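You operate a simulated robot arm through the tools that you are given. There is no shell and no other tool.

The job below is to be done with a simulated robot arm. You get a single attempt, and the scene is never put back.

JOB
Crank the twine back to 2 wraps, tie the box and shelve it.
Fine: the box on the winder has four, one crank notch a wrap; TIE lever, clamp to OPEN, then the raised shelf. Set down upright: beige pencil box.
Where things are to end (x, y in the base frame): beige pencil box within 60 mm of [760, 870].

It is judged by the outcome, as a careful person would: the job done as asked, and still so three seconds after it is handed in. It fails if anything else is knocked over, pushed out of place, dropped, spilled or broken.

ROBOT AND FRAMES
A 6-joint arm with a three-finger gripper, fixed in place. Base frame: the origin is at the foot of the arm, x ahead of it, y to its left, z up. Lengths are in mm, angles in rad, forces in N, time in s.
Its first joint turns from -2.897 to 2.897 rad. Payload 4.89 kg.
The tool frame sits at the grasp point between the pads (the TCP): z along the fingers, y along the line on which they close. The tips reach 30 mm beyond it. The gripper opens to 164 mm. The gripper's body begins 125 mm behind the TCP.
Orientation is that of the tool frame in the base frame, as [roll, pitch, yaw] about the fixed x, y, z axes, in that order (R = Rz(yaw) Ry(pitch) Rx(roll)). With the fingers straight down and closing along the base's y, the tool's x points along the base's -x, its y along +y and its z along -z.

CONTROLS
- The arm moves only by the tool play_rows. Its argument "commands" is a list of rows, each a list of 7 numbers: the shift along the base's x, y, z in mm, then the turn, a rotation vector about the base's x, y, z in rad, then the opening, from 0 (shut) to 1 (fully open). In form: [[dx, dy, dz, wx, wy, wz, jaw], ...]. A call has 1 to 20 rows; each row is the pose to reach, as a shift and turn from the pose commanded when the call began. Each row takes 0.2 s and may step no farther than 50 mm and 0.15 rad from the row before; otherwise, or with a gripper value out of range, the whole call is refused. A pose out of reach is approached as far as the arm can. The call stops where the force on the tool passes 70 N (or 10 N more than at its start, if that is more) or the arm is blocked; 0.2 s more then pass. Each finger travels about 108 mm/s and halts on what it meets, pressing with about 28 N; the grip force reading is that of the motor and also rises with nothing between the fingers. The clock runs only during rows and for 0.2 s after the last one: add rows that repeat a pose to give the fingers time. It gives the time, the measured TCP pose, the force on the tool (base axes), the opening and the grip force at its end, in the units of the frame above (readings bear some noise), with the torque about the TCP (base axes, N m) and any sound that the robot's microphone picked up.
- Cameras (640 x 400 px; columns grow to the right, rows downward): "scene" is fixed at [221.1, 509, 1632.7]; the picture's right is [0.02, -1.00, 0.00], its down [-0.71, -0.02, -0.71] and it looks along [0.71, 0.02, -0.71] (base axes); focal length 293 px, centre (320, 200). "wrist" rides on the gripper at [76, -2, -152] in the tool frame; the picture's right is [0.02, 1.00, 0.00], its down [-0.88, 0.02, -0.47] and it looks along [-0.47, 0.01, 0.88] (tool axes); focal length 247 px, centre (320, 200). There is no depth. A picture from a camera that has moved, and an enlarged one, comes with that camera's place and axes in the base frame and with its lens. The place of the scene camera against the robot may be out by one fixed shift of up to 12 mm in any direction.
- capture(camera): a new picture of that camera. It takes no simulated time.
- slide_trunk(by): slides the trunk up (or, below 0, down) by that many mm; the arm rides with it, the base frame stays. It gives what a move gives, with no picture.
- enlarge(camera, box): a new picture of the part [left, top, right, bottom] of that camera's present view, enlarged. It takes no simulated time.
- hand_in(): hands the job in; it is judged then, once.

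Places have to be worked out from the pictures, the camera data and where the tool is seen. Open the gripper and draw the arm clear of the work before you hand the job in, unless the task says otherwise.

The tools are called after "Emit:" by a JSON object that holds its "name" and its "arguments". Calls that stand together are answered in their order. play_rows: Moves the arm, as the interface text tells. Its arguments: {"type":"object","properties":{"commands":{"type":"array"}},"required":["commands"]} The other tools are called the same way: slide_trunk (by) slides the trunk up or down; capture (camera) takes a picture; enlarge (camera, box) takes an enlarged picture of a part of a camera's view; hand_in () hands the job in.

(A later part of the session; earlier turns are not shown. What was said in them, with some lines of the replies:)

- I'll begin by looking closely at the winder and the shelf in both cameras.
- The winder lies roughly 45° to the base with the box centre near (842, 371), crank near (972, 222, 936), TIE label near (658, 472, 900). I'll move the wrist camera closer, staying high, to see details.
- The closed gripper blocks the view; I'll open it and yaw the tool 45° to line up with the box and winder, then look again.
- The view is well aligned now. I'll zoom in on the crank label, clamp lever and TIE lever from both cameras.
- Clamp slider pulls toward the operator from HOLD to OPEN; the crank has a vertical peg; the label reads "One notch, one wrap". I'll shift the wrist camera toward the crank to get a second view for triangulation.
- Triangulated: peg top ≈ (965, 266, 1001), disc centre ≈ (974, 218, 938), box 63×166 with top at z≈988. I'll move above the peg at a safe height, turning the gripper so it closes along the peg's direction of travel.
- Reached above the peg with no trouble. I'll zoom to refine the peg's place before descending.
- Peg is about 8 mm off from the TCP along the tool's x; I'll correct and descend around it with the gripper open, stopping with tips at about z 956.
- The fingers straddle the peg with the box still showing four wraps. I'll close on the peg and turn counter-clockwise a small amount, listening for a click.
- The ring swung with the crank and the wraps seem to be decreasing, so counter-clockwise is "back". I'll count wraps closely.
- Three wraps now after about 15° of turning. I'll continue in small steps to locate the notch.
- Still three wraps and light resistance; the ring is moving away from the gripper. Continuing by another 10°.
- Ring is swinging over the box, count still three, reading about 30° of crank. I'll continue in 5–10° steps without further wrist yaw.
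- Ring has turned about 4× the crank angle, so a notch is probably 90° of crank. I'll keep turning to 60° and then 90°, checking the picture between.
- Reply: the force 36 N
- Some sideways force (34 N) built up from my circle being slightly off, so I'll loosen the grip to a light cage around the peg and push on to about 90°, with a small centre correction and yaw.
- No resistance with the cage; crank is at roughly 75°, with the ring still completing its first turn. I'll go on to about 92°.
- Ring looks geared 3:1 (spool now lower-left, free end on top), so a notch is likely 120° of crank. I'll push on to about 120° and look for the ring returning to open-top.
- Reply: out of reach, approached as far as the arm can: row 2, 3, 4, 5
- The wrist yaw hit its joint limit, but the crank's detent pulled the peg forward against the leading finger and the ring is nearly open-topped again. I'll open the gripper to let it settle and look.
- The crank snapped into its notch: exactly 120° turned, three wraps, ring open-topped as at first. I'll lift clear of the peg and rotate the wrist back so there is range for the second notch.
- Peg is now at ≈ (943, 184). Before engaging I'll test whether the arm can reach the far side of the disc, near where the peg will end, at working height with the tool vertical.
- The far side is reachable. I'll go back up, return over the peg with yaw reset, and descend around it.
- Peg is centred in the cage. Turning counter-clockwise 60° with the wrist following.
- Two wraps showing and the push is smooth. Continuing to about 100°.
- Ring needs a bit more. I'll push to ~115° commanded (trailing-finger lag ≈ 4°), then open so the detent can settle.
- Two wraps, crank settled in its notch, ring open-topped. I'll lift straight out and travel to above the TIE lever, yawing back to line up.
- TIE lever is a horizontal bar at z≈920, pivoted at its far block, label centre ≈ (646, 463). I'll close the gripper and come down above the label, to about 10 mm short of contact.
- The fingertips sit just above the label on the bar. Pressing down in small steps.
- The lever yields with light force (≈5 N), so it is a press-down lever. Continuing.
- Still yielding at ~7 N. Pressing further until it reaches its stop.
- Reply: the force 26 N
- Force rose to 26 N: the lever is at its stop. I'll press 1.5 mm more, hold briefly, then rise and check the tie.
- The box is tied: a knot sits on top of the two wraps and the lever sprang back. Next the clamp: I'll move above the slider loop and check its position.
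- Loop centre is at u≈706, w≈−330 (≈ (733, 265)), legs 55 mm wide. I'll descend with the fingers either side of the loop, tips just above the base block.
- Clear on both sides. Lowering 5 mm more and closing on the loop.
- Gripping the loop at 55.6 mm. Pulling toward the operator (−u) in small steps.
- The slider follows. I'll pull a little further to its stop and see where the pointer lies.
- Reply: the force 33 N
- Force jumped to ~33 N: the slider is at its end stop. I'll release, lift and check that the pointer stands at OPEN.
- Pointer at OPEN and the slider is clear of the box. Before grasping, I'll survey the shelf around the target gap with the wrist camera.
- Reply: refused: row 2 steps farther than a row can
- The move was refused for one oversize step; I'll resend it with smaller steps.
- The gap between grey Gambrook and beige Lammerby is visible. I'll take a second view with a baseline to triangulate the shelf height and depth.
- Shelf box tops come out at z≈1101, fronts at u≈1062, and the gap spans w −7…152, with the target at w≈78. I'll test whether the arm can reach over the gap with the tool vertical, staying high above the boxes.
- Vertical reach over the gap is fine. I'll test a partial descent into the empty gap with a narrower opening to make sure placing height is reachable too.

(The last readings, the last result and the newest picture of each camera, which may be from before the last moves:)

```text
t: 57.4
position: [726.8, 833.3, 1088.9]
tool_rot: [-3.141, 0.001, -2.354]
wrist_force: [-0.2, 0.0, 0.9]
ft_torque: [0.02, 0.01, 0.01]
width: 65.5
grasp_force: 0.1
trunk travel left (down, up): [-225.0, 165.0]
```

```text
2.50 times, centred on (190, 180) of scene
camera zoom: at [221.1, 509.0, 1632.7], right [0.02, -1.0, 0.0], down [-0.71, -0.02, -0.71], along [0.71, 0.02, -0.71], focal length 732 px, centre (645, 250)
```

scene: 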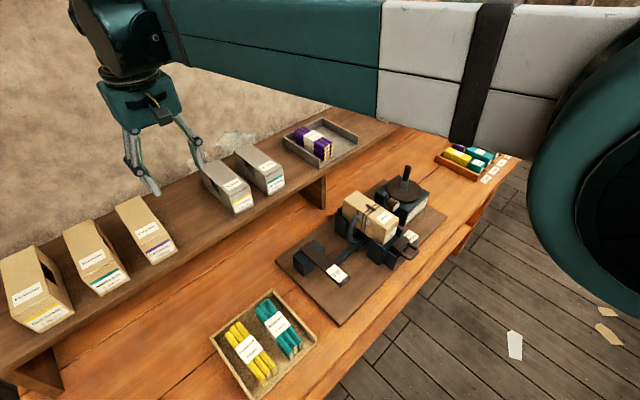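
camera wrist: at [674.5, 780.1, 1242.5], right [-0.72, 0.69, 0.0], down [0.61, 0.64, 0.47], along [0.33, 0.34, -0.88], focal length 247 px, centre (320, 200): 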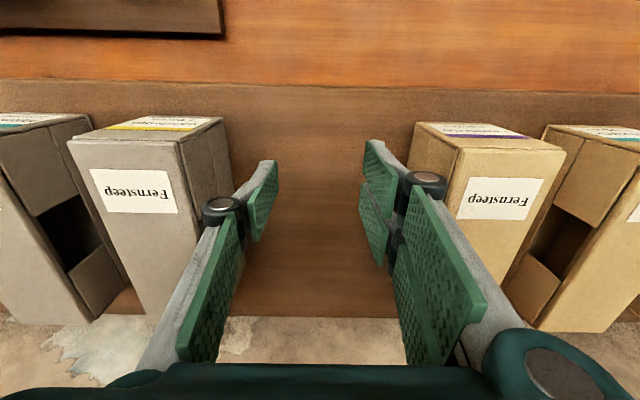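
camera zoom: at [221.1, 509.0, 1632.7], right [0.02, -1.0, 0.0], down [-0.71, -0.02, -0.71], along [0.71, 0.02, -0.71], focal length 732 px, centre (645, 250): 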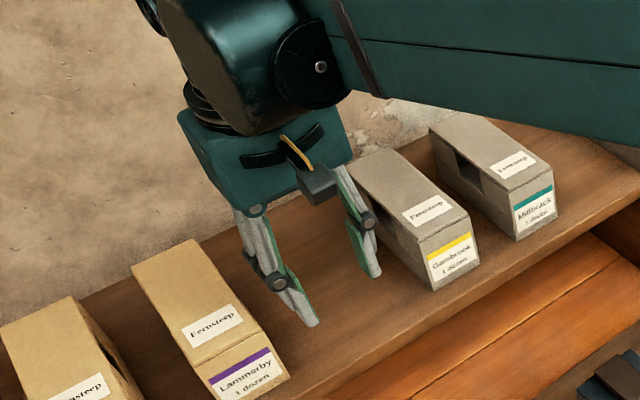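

Placing height is reachable with the tool vertical, and the shelf surface comes out near z≈1033 (box height ≈ 68). Now I'll return above the winder box to a grasp point ahead of the twine (u≈798), keeping high.

Emit:
{"name": "play_rows", "arguments": {"commands": [[0, 0, 45, 0, 0, 0, 0.4], [0, 0, 90, 0, 0, 0, 0.4], [0, 0, 130, 0, 0, 0, 0.4], [6, -45, 130, 0, 0, 0, 0.45], [12, -90, 130, 0, 0, 0, 0.5], [18, -135, 130, 0, 0, 0, 0.55], [24, -180, 130, 0, 0, 0, 0.55], [30, -225, 130, 0, 0, 0, 0.55], [36, -270, 130, 0, 0, 0, 0.55], [42, -315, 130, 0, 0, 0, 0.55], [48, -360, 130, 0, 0, 0, 0.55], [54, -405, 130, 0, 0, 0, 0.55], [60, -450, 130, 0, 0, 0, 0.55], [66, -490, 130, 0, 0, 0, 0.55], [70.8, -504.3, 100, 0, 0, 0, 0.55], [70.8, -504.3, 60, 0, 0, 0, 0.55], [70.8, -504.3, 40, 0, 0, 0, 0.55], [70.8, -504.3, 40, 0, 0, 0, 0.55]]}}

Emit:
{"name": "capture", "arguments": {"camera": "wrist"}}

Emit:
{"name": "enlarge", "arguments": {"camera": "wrist", "box": [220, 100, 420, 260]}}

Emit:
{"name": "enlarge", "arguments": {"camera": "scene", "box": [330, 150, 450, 270]}}

```text
t: 61.2
position: [794.7, 329.8, 1128.7]
tool_rot: [3.141, 0.0, -2.354]
wrist_force: [0.5, -0.2, -0.3]
ft_torque: [-0.04, 0.06, -0.05]
width: 89.9
grasp_force: 0.0
trunk travel left (down, up): [-225.0, 165.0]
```

```text
taken
camera wrist: at [743.0, 276.1, 1281.1], right [-0.72, 0.69, 0.0], down [0.61, 0.64, 0.47], along [0.33, 0.34, -0.88], focal length 247 px, centre (320, 200)
```

wrist: 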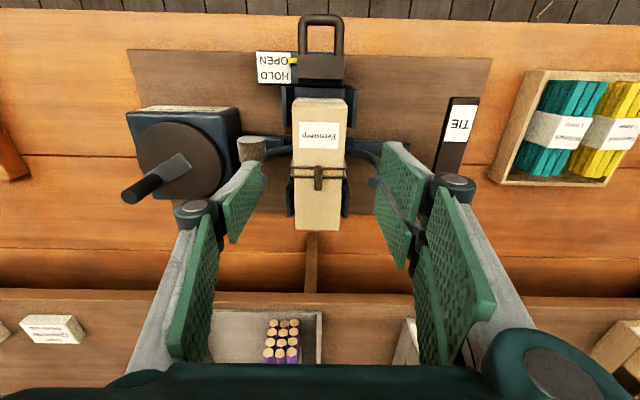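

```text
2.50 times, centred on (320, 180) of wrist
camera zoom: at [743.0, 276.1, 1281.1], right [-0.72, 0.69, 0.0], down [0.61, 0.64, 0.47], along [0.33, 0.34, -0.88], focal length 617 px, centre (320, 250)
```

zoom: 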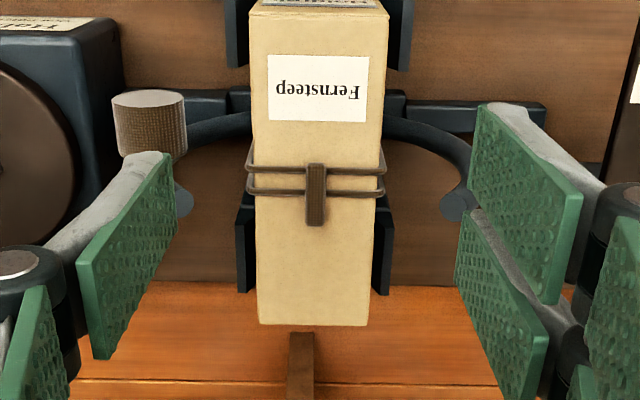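

```text
3.33 times, centred on (390, 210) of scene
camera zoom: at [221.1, 509.0, 1632.7], right [0.02, -1.0, 0.0], down [-0.71, -0.02, -0.71], along [0.71, 0.02, -0.71], focal length 976 px, centre (87, 167)
```

zoom: 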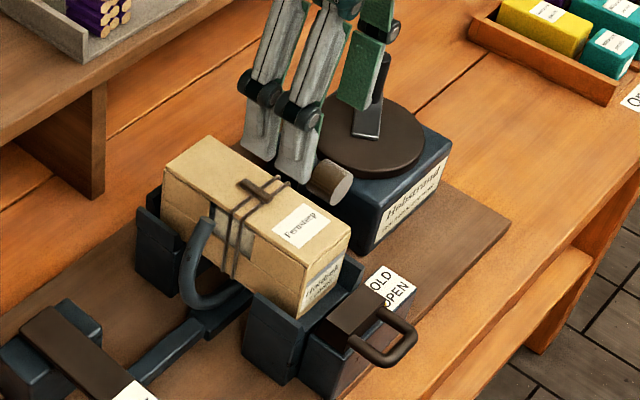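

Box centred at w≈−330; fingers at u≈784–810 clear both the spool and ring tips. I'll descend to TCP z≈984 (knuckles stay above the spool) with the gripper open 82 mm.

Emit:
{"name": "play_rows", "arguments": {"commands": [[1.3, -1.3, -40, 0, 0, 0, 0.5], [1.3, -1.3, -80, 0, 0, 0, 0.5], [1.3, -1.3, -110, 0, 0, 0, 0.5], [1.3, -1.3, -130, 0, 0, 0, 0.5], [1.3, -1.3, -140, 0, 0, 0, 0.5], [1.3, -1.3, -145, 0, 0, 0, 0.5], [1.3, -1.3, -145, 0, 0, 0, 0.5]]}}

Emit:
{"name": "capture", "arguments": {"camera": "wrist"}}

Emit:
{"name": "enlarge", "arguments": {"camera": "scene", "box": [330, 170, 430, 270]}}

```text
t: 62.8
position: [797.4, 327.8, 983.6]
tool_rot: [-3.141, 0.001, -2.354]
wrist_force: [-0.6, 0.1, 0.9]
ft_torque: [0.0, -0.01, 0.0]
width: 81.8
grasp_force: 0.0
trunk travel left (down, up): [-225.0, 165.0]
```

```text
taken
camera wrist: at [745.2, 274.1, 1136.6], right [-0.72, 0.69, 0.0], down [0.61, 0.64, 0.47], along [0.33, 0.34, -0.88], focal length 247 px, centre (320, 200)
```

wrist: 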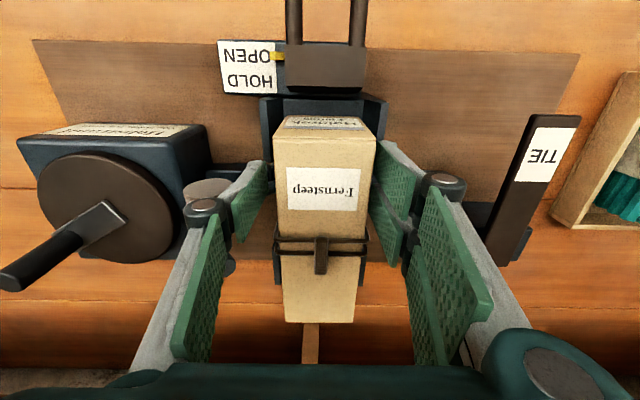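

```text
4.00 times, centred on (380, 220) of scene
camera zoom: at [221.1, 509.0, 1632.7], right [0.02, -1.0, 0.0], down [-0.71, -0.02, -0.71], along [0.71, 0.02, -0.71], focal length 1172 px, centre (80, 120)
```

zoom: 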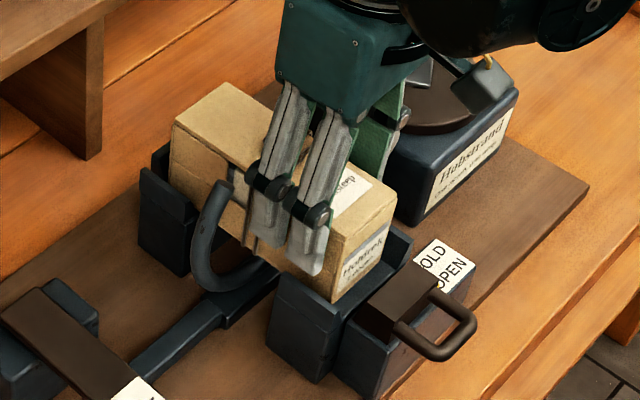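

The right "finger" turns out to be two prongs spread along u, so I'll shift 6 mm toward the front to stay off the twine and ring, then close on the box.

Emit:
{"name": "play_rows", "arguments": {"commands": [[-2, -2, 0, 0, 0, 0, 0.5], [-4.2, -4.2, 0, 0, 0, 0, 0.5], [-4.2, -4.2, 0, 0, 0, 0, 0.4], [-4.2, -4.2, 0, 0, 0, 0, 0.32], [-4.2, -4.2, 0, 0, 0, 0, 0.28], [-4.2, -4.2, 0, 0, 0, 0, 0.28]]}}

Emit:
{"name": "capture", "arguments": {"camera": "wrist"}}

Emit:
{"name": "enlarge", "arguments": {"camera": "scene", "box": [330, 170, 430, 270]}}

```text
t: 64.2
position: [792.2, 323.7, 983.2]
tool_rot: [-3.14, 0.0, -2.356]
wrist_force: [-0.6, 0.9, -1.3]
ft_torque: [0.06, 0.08, 0.03]
width: 63.2
grasp_force: 28.1
trunk travel left (down, up): [-225.0, 165.0]
```

```text
taken
camera wrist: at [740.8, 270.2, 1136.6], right [-0.72, 0.69, 0.0], down [0.61, 0.64, 0.47], along [0.33, 0.34, -0.88], focal length 247 px, centre (320, 200)
```

wrist: 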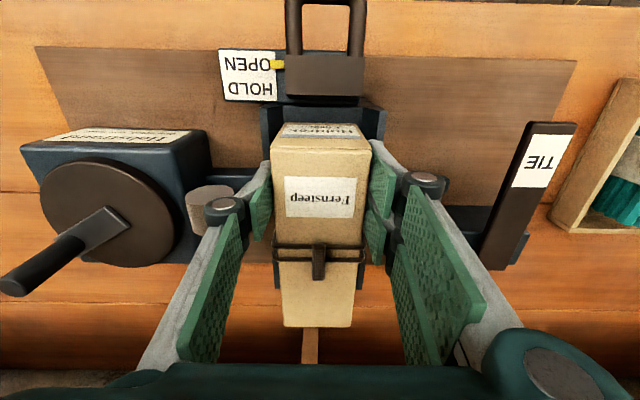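

```text
4.00 times, centred on (380, 220) of scene
camera zoom: at [221.1, 509.0, 1632.7], right [0.02, -1.0, 0.0], down [-0.71, -0.02, -0.71], along [0.71, 0.02, -0.71], focal length 1172 px, centre (80, 120)
```

zoom: 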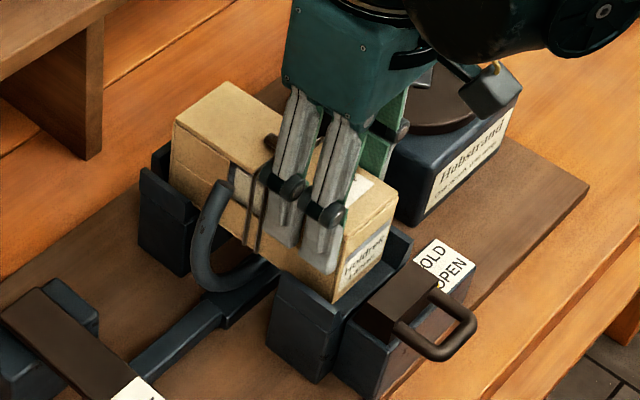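

Box gripped at 63.2 mm. Lifting 15 mm slowly to check weight and that it comes free without tilting.

Emit:
{"name": "play_rows", "arguments": {"commands": [[0, 0, 4, 0, 0, 0, 0.25], [0, 0, 8, 0, 0, 0, 0.25], [0, 0, 12, 0, 0, 0, 0.25], [0, 0, 15, 0, 0, 0, 0.25], [0, 0, 15, 0, 0, 0, 0.25]]}}

Emit:
{"name": "capture", "arguments": {"camera": "wrist"}}

Emit:
{"name": "enlarge", "arguments": {"camera": "scene", "box": [330, 170, 430, 270]}}

```text
t: 65.4
position: [791.8, 322.9, 998.3]
tool_rot: [-3.141, 0.0, -2.356]
wrist_force: [0.1, 1.3, -4.2]
ft_torque: [-0.14, 0.13, -0.01]
width: 63.3
grasp_force: 28.3
trunk travel left (down, up): [-225.0, 165.0]
```

```text
taken
camera wrist: at [740.6, 270.2, 1152.2], right [-0.72, 0.69, 0.0], down [0.61, 0.64, 0.47], along [0.33, 0.34, -0.88], focal length 247 px, centre (320, 200)
```

wrist: 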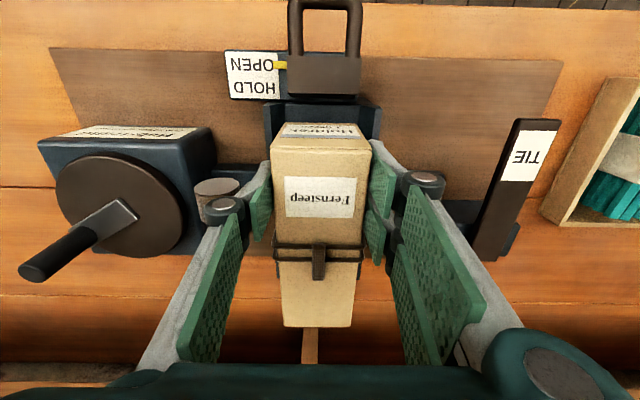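

```text
4.00 times, centred on (380, 220) of scene
camera zoom: at [221.1, 509.0, 1632.7], right [0.02, -1.0, 0.0], down [-0.71, -0.02, -0.71], along [0.71, 0.02, -0.71], focal length 1172 px, centre (80, 120)
```

zoom: 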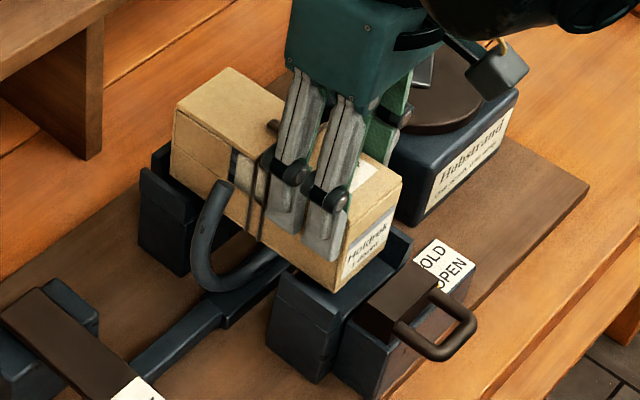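

Weight about 4 N, held rigidly. Continuing straight up until the box is well above the ring and shelf boxes.

Emit:
{"name": "play_rows", "arguments": {"commands": [[0, 0, 15, 0, 0, 0, 0.25], [0, 0, 40, 0, 0, 0, 0.25], [0, 0, 70, 0, 0, 0, 0.25], [0, 0, 100, 0, 0, 0, 0.25], [0, 0, 130, 0, 0, 0, 0.25], [0, 0, 160, 0, 0, 0, 0.25], [0, 0, 190, 0, 0, 0, 0.25], [0, 0, 215, 0, 0, 0, 0.25], [0, 0, 232, 0, 0, 0, 0.25], [0, 0, 232, 0, 0, 0, 0.25]]}}

Emit:
{"name": "capture", "arguments": {"camera": "wrist"}}

Emit:
{"name": "capture", "arguments": {"camera": "scene"}}

```text
t: 67.6
position: [793.2, 324.3, 1230.7]
tool_rot: [-3.14, 0.0, -2.355]
wrist_force: [-0.1, -0.2, -2.8]
ft_torque: [-0.09, 0.08, 0.03]
width: 63.0
grasp_force: 28.5
trunk travel left (down, up): [-225.0, 165.0]
```

```text
taken
camera wrist: at [741.6, 269.9, 1384.7], right [-0.72, 0.69, 0.0], down [0.61, 0.64, 0.47], along [0.33, 0.34, -0.88], focal length 247 px, centre (320, 200)
```

wrist: 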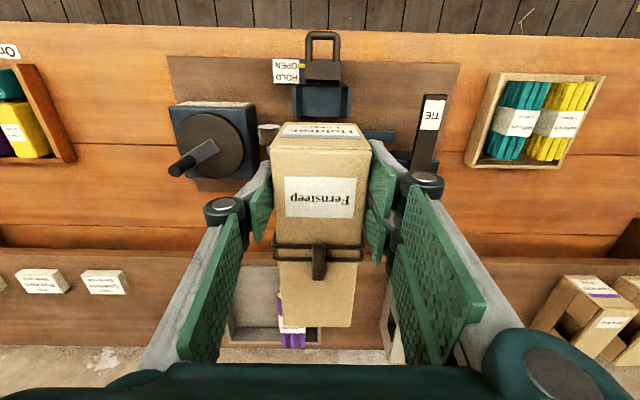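

```text
taken
```

scene: 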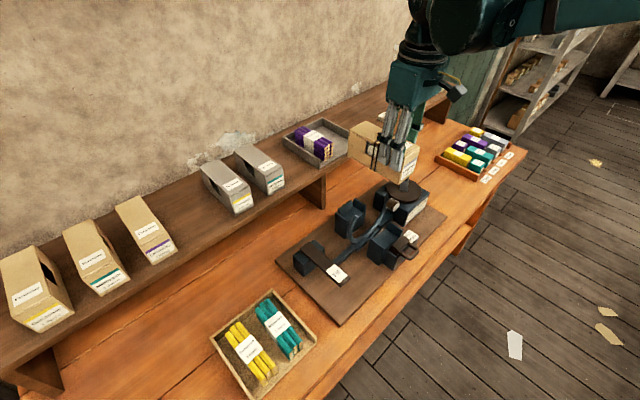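

The box is up and steady with its two-wrap tie intact. Carrying it at height across to above the gap on the shelf.

Emit:
{"name": "play_rows", "arguments": {"commands": [[-2, 15, 0, 0, 0, 0, 0.25], [-6, 43, 0, 0, 0, 0, 0.25], [-11, 80, 0, 0, 0, 0, 0.25], [-16.5, 118, 0, 0, 0, 0, 0.25], [-22, 156, 0, 0, 0, 0, 0.25], [-27.5, 194, 0, 0, 0, 0, 0.25], [-33, 232, 0, 0, 0, 0, 0.25], [-38.5, 270, 0, 0, 0, 0, 0.25], [-44, 308, 0, 0, 0, 0, 0.25], [-49.5, 346, 0, 0, 0, 0, 0.25], [-55, 384, 0, 0, 0, 0, 0.25], [-60, 422, 0, 0, 0, 0, 0.25], [-64, 455, 0, 0, 0, 0, 0.25], [-68, 485, 0, 0, 0, 0, 0.25], [-70.6, 506.6, 0, 0, 0, 0, 0.25], [-70.6, 506.6, 0, 0, 0, 0, 0.25], [-70.6, 506.6, 0, 0, 0, 0, 0.25]]}}

Emit:
{"name": "capture", "arguments": {"camera": "wrist"}}

Emit:
{"name": "enlarge", "arguments": {"camera": "scene", "box": [80, 80, 300, 270]}}

```text
t: 71.2
position: [722.4, 832.0, 1231.0]
tool_rot: [-3.141, 0.0, -2.354]
wrist_force: [0.3, 0.2, -3.3]
ft_torque: [-0.16, 0.16, -0.03]
width: 63.3
grasp_force: 27.9
trunk travel left (down, up): [-225.0, 165.0]
```

```text
taken
camera wrist: at [670.3, 777.3, 1384.5], right [-0.72, 0.69, 0.0], down [0.61, 0.64, 0.47], along [0.33, 0.34, -0.88], focal length 247 px, centre (320, 200)
```

wrist: 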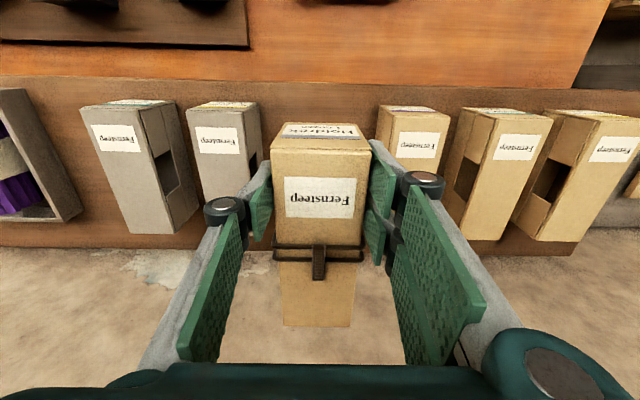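

```text
2.11 times, centred on (190, 175) of scene
camera zoom: at [221.1, 509.0, 1632.7], right [0.02, -1.0, 0.0], down [-0.71, -0.02, -0.71], along [0.71, 0.02, -0.71], focal length 617 px, centre (594, 253)
```

zoom: 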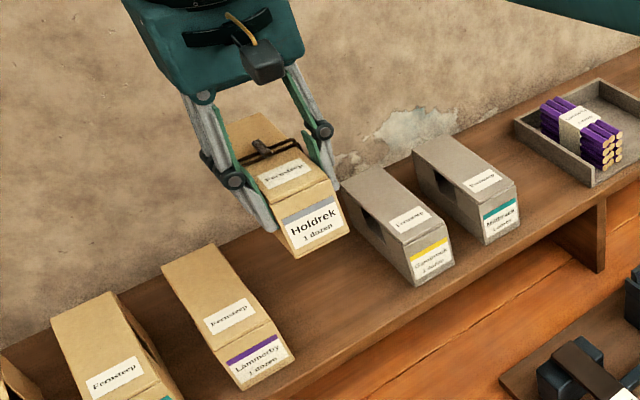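

Well lined up over the gap. Descending partway and checking clearances against the neighbours.

Emit:
{"name": "play_rows", "arguments": {"commands": [[0, 0, -25, 0, 0, 0, 0.25], [0, 0, -50, 0, 0, 0, 0.25], [0, 0, -75, 0, 0, 0, 0.25], [0, 0, -95, 0, 0, 0, 0.25], [0, 0, -105, 0, 0, 0, 0.25], [0, 0, -105, 0, 0, 0, 0.25]]}}

Emit:
{"name": "capture", "arguments": {"camera": "wrist"}}

Emit:
{"name": "enlarge", "arguments": {"camera": "scene", "box": [100, 110, 280, 270]}}

```text
t: 72.6
position: [721.8, 829.9, 1124.3]
tool_rot: [-3.142, 0.002, -2.355]
wrist_force: [0.0, 0.7, -4.1]
ft_torque: [-0.13, 0.15, 0.01]
width: 63.2
grasp_force: 28.0
trunk travel left (down, up): [-225.0, 165.0]
```

```text
taken
camera wrist: at [669.7, 776.5, 1278.2], right [-0.72, 0.69, 0.0], down [0.61, 0.64, 0.47], along [0.33, 0.34, -0.88], focal length 247 px, centre (320, 200)
```

wrist: 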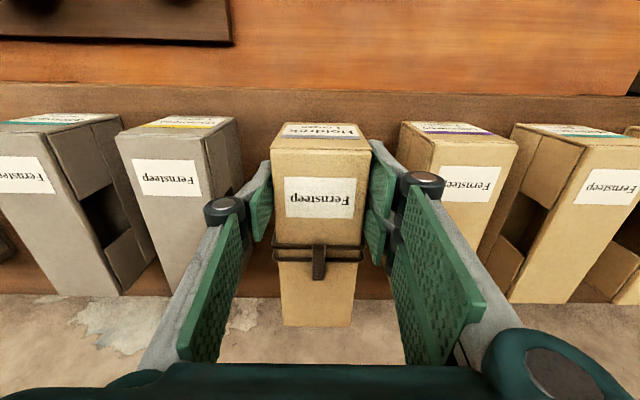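

```text
2.50 times, centred on (190, 190) of scene
camera zoom: at [221.1, 509.0, 1632.7], right [0.02, -1.0, 0.0], down [-0.71, -0.02, -0.71], along [0.71, 0.02, -0.71], focal length 732 px, centre (645, 225)
```

zoom: 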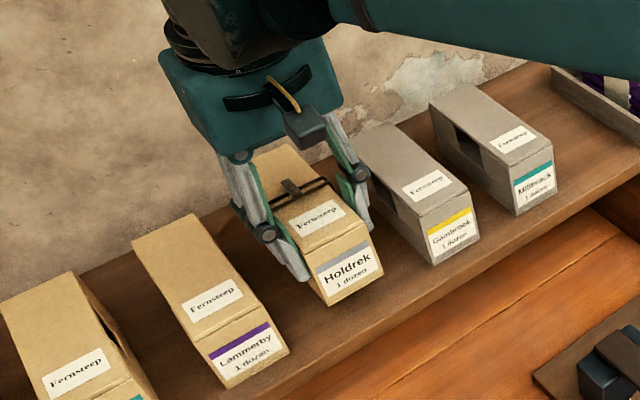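

Clear on both sides. Lowering slowly in small steps to feel the shelf.

Emit:
{"name": "play_rows", "arguments": {"commands": [[0, 0, -5, 0, 0, 0, 0.25], [0, 0, -10, 0, 0, 0, 0.25], [0, 0, -14, 0, 0, 0, 0.25], [0, 0, -17, 0, 0, 0, 0.25], [0, 0, -17, 0, 0, 0, 0.25]]}}

Emit:
{"name": "enlarge", "arguments": {"camera": "scene", "box": [100, 110, 280, 270]}}

```text
t: 73.8
position: [723.2, 831.0, 1109.3]
tool_rot: [3.141, -0.001, -2.355]
wrist_force: [-0.4, 0.5, -3.8]
ft_torque: [-0.17, 0.13, -0.01]
width: 63.0
grasp_force: 27.7
trunk travel left (down, up): [-225.0, 165.0]
```

```text
2.50 times, centred on (190, 190) of scene
camera zoom: at [221.1, 509.0, 1632.7], right [0.02, -1.0, 0.0], down [-0.71, -0.02, -0.71], along [0.71, 0.02, -0.71], focal length 732 px, centre (645, 225)
```

zoom: 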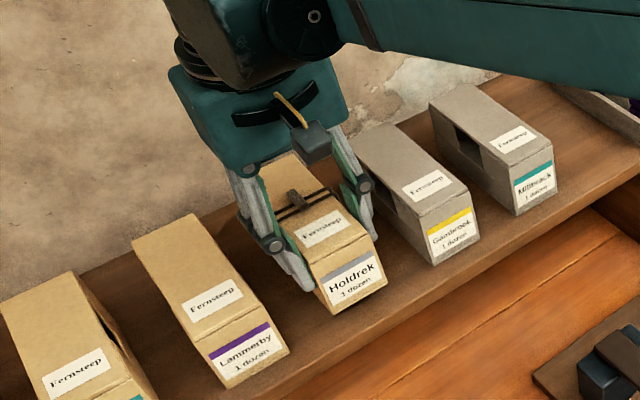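

No contact yet (force still just the weight). Continuing down in 2 mm steps.

Emit:
{"name": "play_rows", "arguments": {"commands": [[0, 0, -2, 0, 0, 0, 0.25], [0, 0, -4, 0, 0, 0, 0.25], [0, 0, -6, 0, 0, 0, 0.25], [0, 0, -8, 0, 0, 0, 0.25], [0, 0, -8, 0, 0, 0, 0.25]]}}

```text
t: 75.0
position: [722.9, 829.7, 1100.1]
tool_rot: [3.14, 0.001, -2.354]
wrist_force: [-0.9, -0.3, -3.5]
ft_torque: [-0.11, 0.14, 0.03]
width: 63.1
grasp_force: 28.3
trunk travel left (down, up): [-225.0, 165.0]
```

Still only the weight. Another 6 mm in fine steps.

Emit:
{"name": "play_rows", "arguments": {"commands": [[0, 0, -1.5, 0, 0, 0, 0.25], [0, 0, -3, 0, 0, 0, 0.25], [0, 0, -4.5, 0, 0, 0, 0.25], [0, 0, -6, 0, 0, 0, 0.25], [0, 0, -6, 0, 0, 0, 0.25]]}}

Emit:
{"name": "enlarge", "arguments": {"camera": "scene", "box": [100, 110, 280, 270]}}

Emit:
{"name": "capture", "arguments": {"camera": "wrist"}}

```text
t: 76.2
position: [723.3, 830.5, 1095.4]
tool_rot: [-3.141, 0.001, -2.353]
wrist_force: [-0.1, -0.1, -3.9]
ft_torque: [-0.09, 0.13, -0.02]
width: 63.2
grasp_force: 28.1
trunk travel left (down, up): [-225.0, 165.0]
```

```text
2.50 times, centred on (190, 190) of scene
camera zoom: at [221.1, 509.0, 1632.7], right [0.02, -1.0, 0.0], down [-0.71, -0.02, -0.71], along [0.71, 0.02, -0.71], focal length 732 px, centre (645, 225)
```

zoom: 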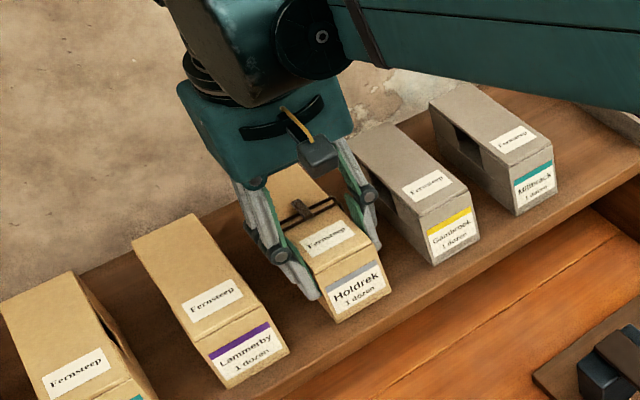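

```text
taken
camera wrist: at [671.2, 776.6, 1248.3], right [-0.72, 0.69, 0.0], down [0.61, 0.64, 0.47], along [0.33, 0.34, -0.88], focal length 247 px, centre (320, 200)
```

wrist: 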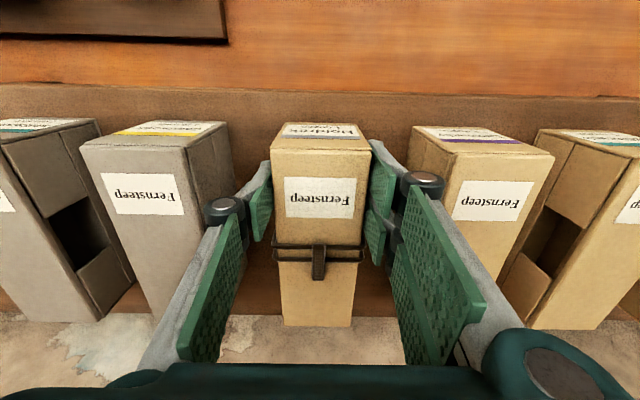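

Visually the bottom edge is only a few millimetres above the shelf line. Continuing in 1.5 mm steps.

Emit:
{"name": "play_rows", "arguments": {"commands": [[0, 0, -1.5, 0, 0, 0, 0.25], [0, 0, -3, 0, 0, 0, 0.25], [0, 0, -3, 0, 0, 0, 0.25]]}}

```text
t: 77.0
position: [722.6, 830.5, 1092.9]
tool_rot: [3.141, 0.0, -2.355]
wrist_force: [5.7, 3.2, 12.3]
ft_torque: [0.18, -0.4, -0.05]
width: 63.4
grasp_force: 28.3
trunk travel left (down, up): [-225.0, 165.0]
```

Contact: the force went from −4 to +12 N, so the box is on the shelf. I'll ease up 1 mm and then open the gripper modestly.

Emit:
{"name": "play_rows", "arguments": {"commands": [[0, 0, 1, 0, 0, 0, 0.25], [0, 0, 1, 0, 0, 0, 0.25]]}}

Emit:
{"name": "enlarge", "arguments": {"camera": "scene", "box": [100, 110, 280, 270]}}

```text
t: 77.6
position: [722.9, 830.4, 1094.0]
tool_rot: [-3.141, 0.0, -2.354]
wrist_force: [4.3, 1.3, 6.5]
ft_torque: [0.14, -0.28, -0.06]
width: 63.2
grasp_force: 28.5
trunk travel left (down, up): [-225.0, 165.0]
```

```text
2.50 times, centred on (190, 190) of scene
camera zoom: at [221.1, 509.0, 1632.7], right [0.02, -1.0, 0.0], down [-0.71, -0.02, -0.71], along [0.71, 0.02, -0.71], focal length 732 px, centre (645, 225)
```

zoom: 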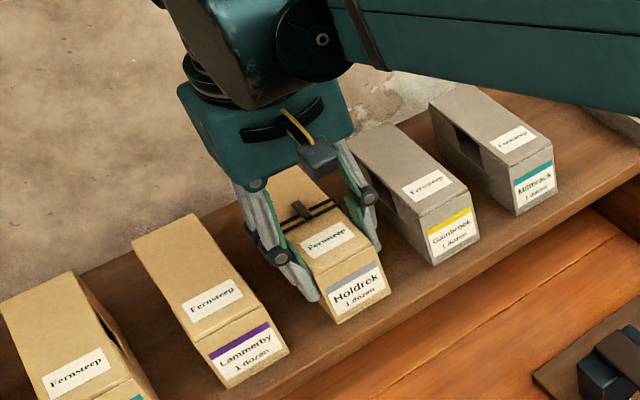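

Resting on the shelf with light load. Opening the gripper gradually, keeping clear of the neighbours.

Emit:
{"name": "play_rows", "arguments": {"commands": [[0, 0, 0, 0, 0, 0, 0.36], [0, 0, 0, 0, 0, 0, 0.4], [0, 0, 0, 0, 0, 0, 0.44], [0, 0, 0, 0, 0, 0, 0.46], [0, 0, 0, 0, 0, 0, 0.46]]}}

Emit:
{"name": "capture", "arguments": {"camera": "wrist"}}

Emit:
{"name": "enlarge", "arguments": {"camera": "scene", "box": [100, 110, 280, 270]}}

```text
t: 78.8
position: [721.5, 831.8, 1092.8]
tool_rot: [3.141, 0.0, -2.354]
wrist_force: [0.0, 0.1, 0.1]
ft_torque: [0.0, -0.01, 0.01]
width: 75.5
grasp_force: 0.0
trunk travel left (down, up): [-225.0, 165.0]
```

```text
taken
camera wrist: at [670.6, 777.1, 1246.6], right [-0.72, 0.69, 0.0], down [0.61, 0.64, 0.47], along [0.33, 0.34, -0.88], focal length 247 px, centre (320, 200)
```

wrist: 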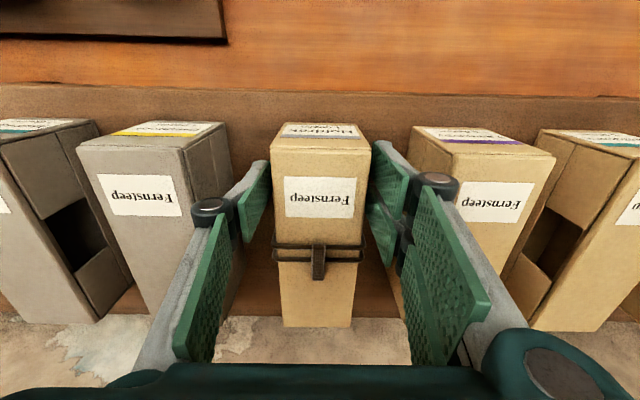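

```text
2.50 times, centred on (190, 190) of scene
camera zoom: at [221.1, 509.0, 1632.7], right [0.02, -1.0, 0.0], down [-0.71, -0.02, -0.71], along [0.71, 0.02, -0.71], focal length 732 px, centre (645, 225)
```

zoom: 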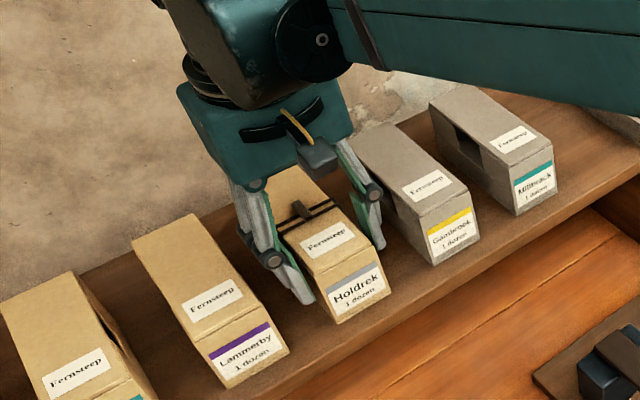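

Released with zero force; the box stands level in the gap. Lifting straight up slowly, then backing off well clear.

Emit:
{"name": "play_rows", "arguments": {"commands": [[0, 0, 8, 0, 0, 0, 0.46], [0, 0, 20, 0, 0, 0, 0.46], [0, 0, 40, 0, 0, 0, 0.46], [0, 0, 70, 0, 0, 0, 0.46], [0, 0, 105, 0, 0, 0, 0.46], [0, 0, 140, 0, 0, 0, 0.46], [-10, -15, 165, 0, 0, 0, 0.5], [-30, -45, 180, 0, 0, 0, 0.6], [-55, -80, 180, 0, 0, 0, 0.7], [-80, -115, 180, 0, 0, 0, 0.8], [-105, -150, 180, 0, 0, 0, 0.9], [-130, -190, 180, 0, 0, 0, 1], [-155, -230, 180, 0, 0, 0, 1], [-180, -270, 180, 0, 0, 0, 1], [-205, -310, 180, 0, 0, 0, 1], [-230, -350, 180, 0, 0, 0, 1], [-250, -390, 180, 0, 0, 0, 1], [-250, -390, 180, 0, 0, 0, 1]]}}

Emit:
{"name": "capture", "arguments": {"camera": "scene"}}

Emit:
{"name": "enlarge", "arguments": {"camera": "scene", "box": [100, 130, 280, 270]}}

Emit:
{"name": "capture", "arguments": {"camera": "wrist"}}

```text
t: 82.6
position: [471.3, 439.5, 1271.8]
tool_rot: [-3.14, 0.0, -2.355]
wrist_force: [0.0, -1.7, 1.5]
ft_torque: [0.22, -0.14, -0.02]
width: 164.0
grasp_force: 0.1
trunk travel left (down, up): [-225.0, 165.0]
```

```text
taken
```

scene: 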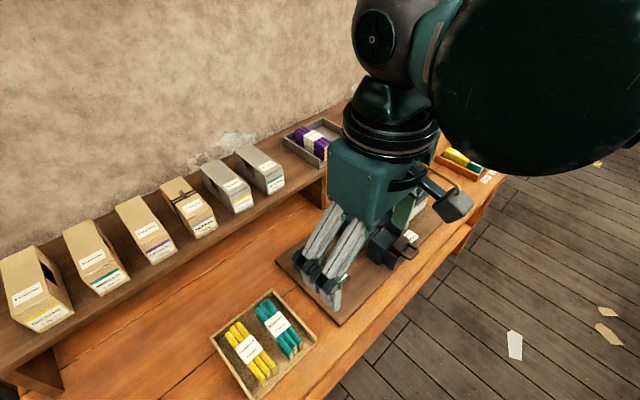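

```text
2.86 times, centred on (190, 200) of scene
camera zoom: at [221.1, 509.0, 1632.7], right [0.02, -1.0, 0.0], down [-0.71, -0.02, -0.71], along [0.71, 0.02, -0.71], focal length 837 px, centre (691, 200)
```

zoom: 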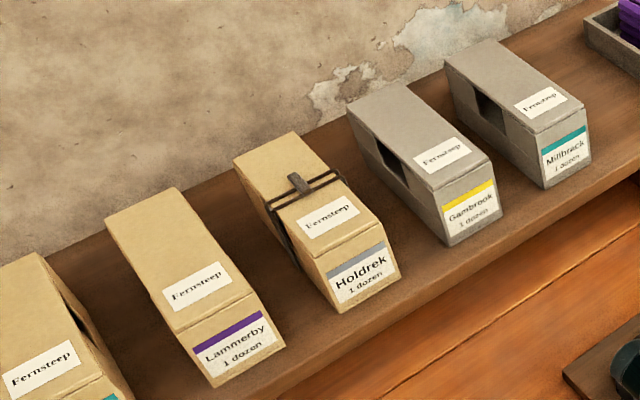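

```text
taken
camera wrist: at [418.5, 385.8, 1425.5], right [-0.72, 0.69, 0.0], down [0.61, 0.64, 0.47], along [0.33, 0.34, -0.88], focal length 247 px, centre (320, 200)
```

wrist: 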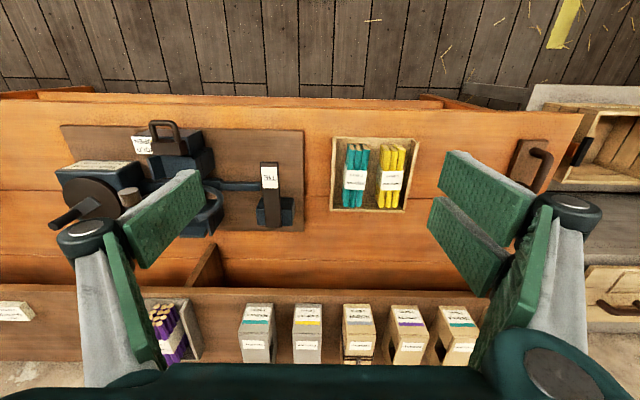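

The box stands upright on the shelf, tied with two wraps, at about (760, 868). Nothing else has moved, and the arm is open and clear, so I'm handing in.

Emit:
{"name": "hand_in", "arguments": {}}

```text
The job is handed in.
```

The job is done and handed in. The box was cranked back from four wraps to two, tied and unclamped. It now stands upright on the raised shelf.

- **Crank:** I turned it back two notches, counter-clockwise. The count showed two wraps and the ring came back to its open-top position.
- **Tie and clamp:** I pressed the TIE lever to its stop and a knot formed over the two wraps. I then pulled the clamp slider until its pointer stood at OPEN.
- **Placement:** The box sits in the gap between the grey Gambrook box and the beige Lammerby box. I estimate its centre at about (760, 868), roughly 2 mm from the target of (760, 870).
- **Other items:** In the last pictures nothing else had moved. The gripper was open and the arm clear of the work when I handed in.
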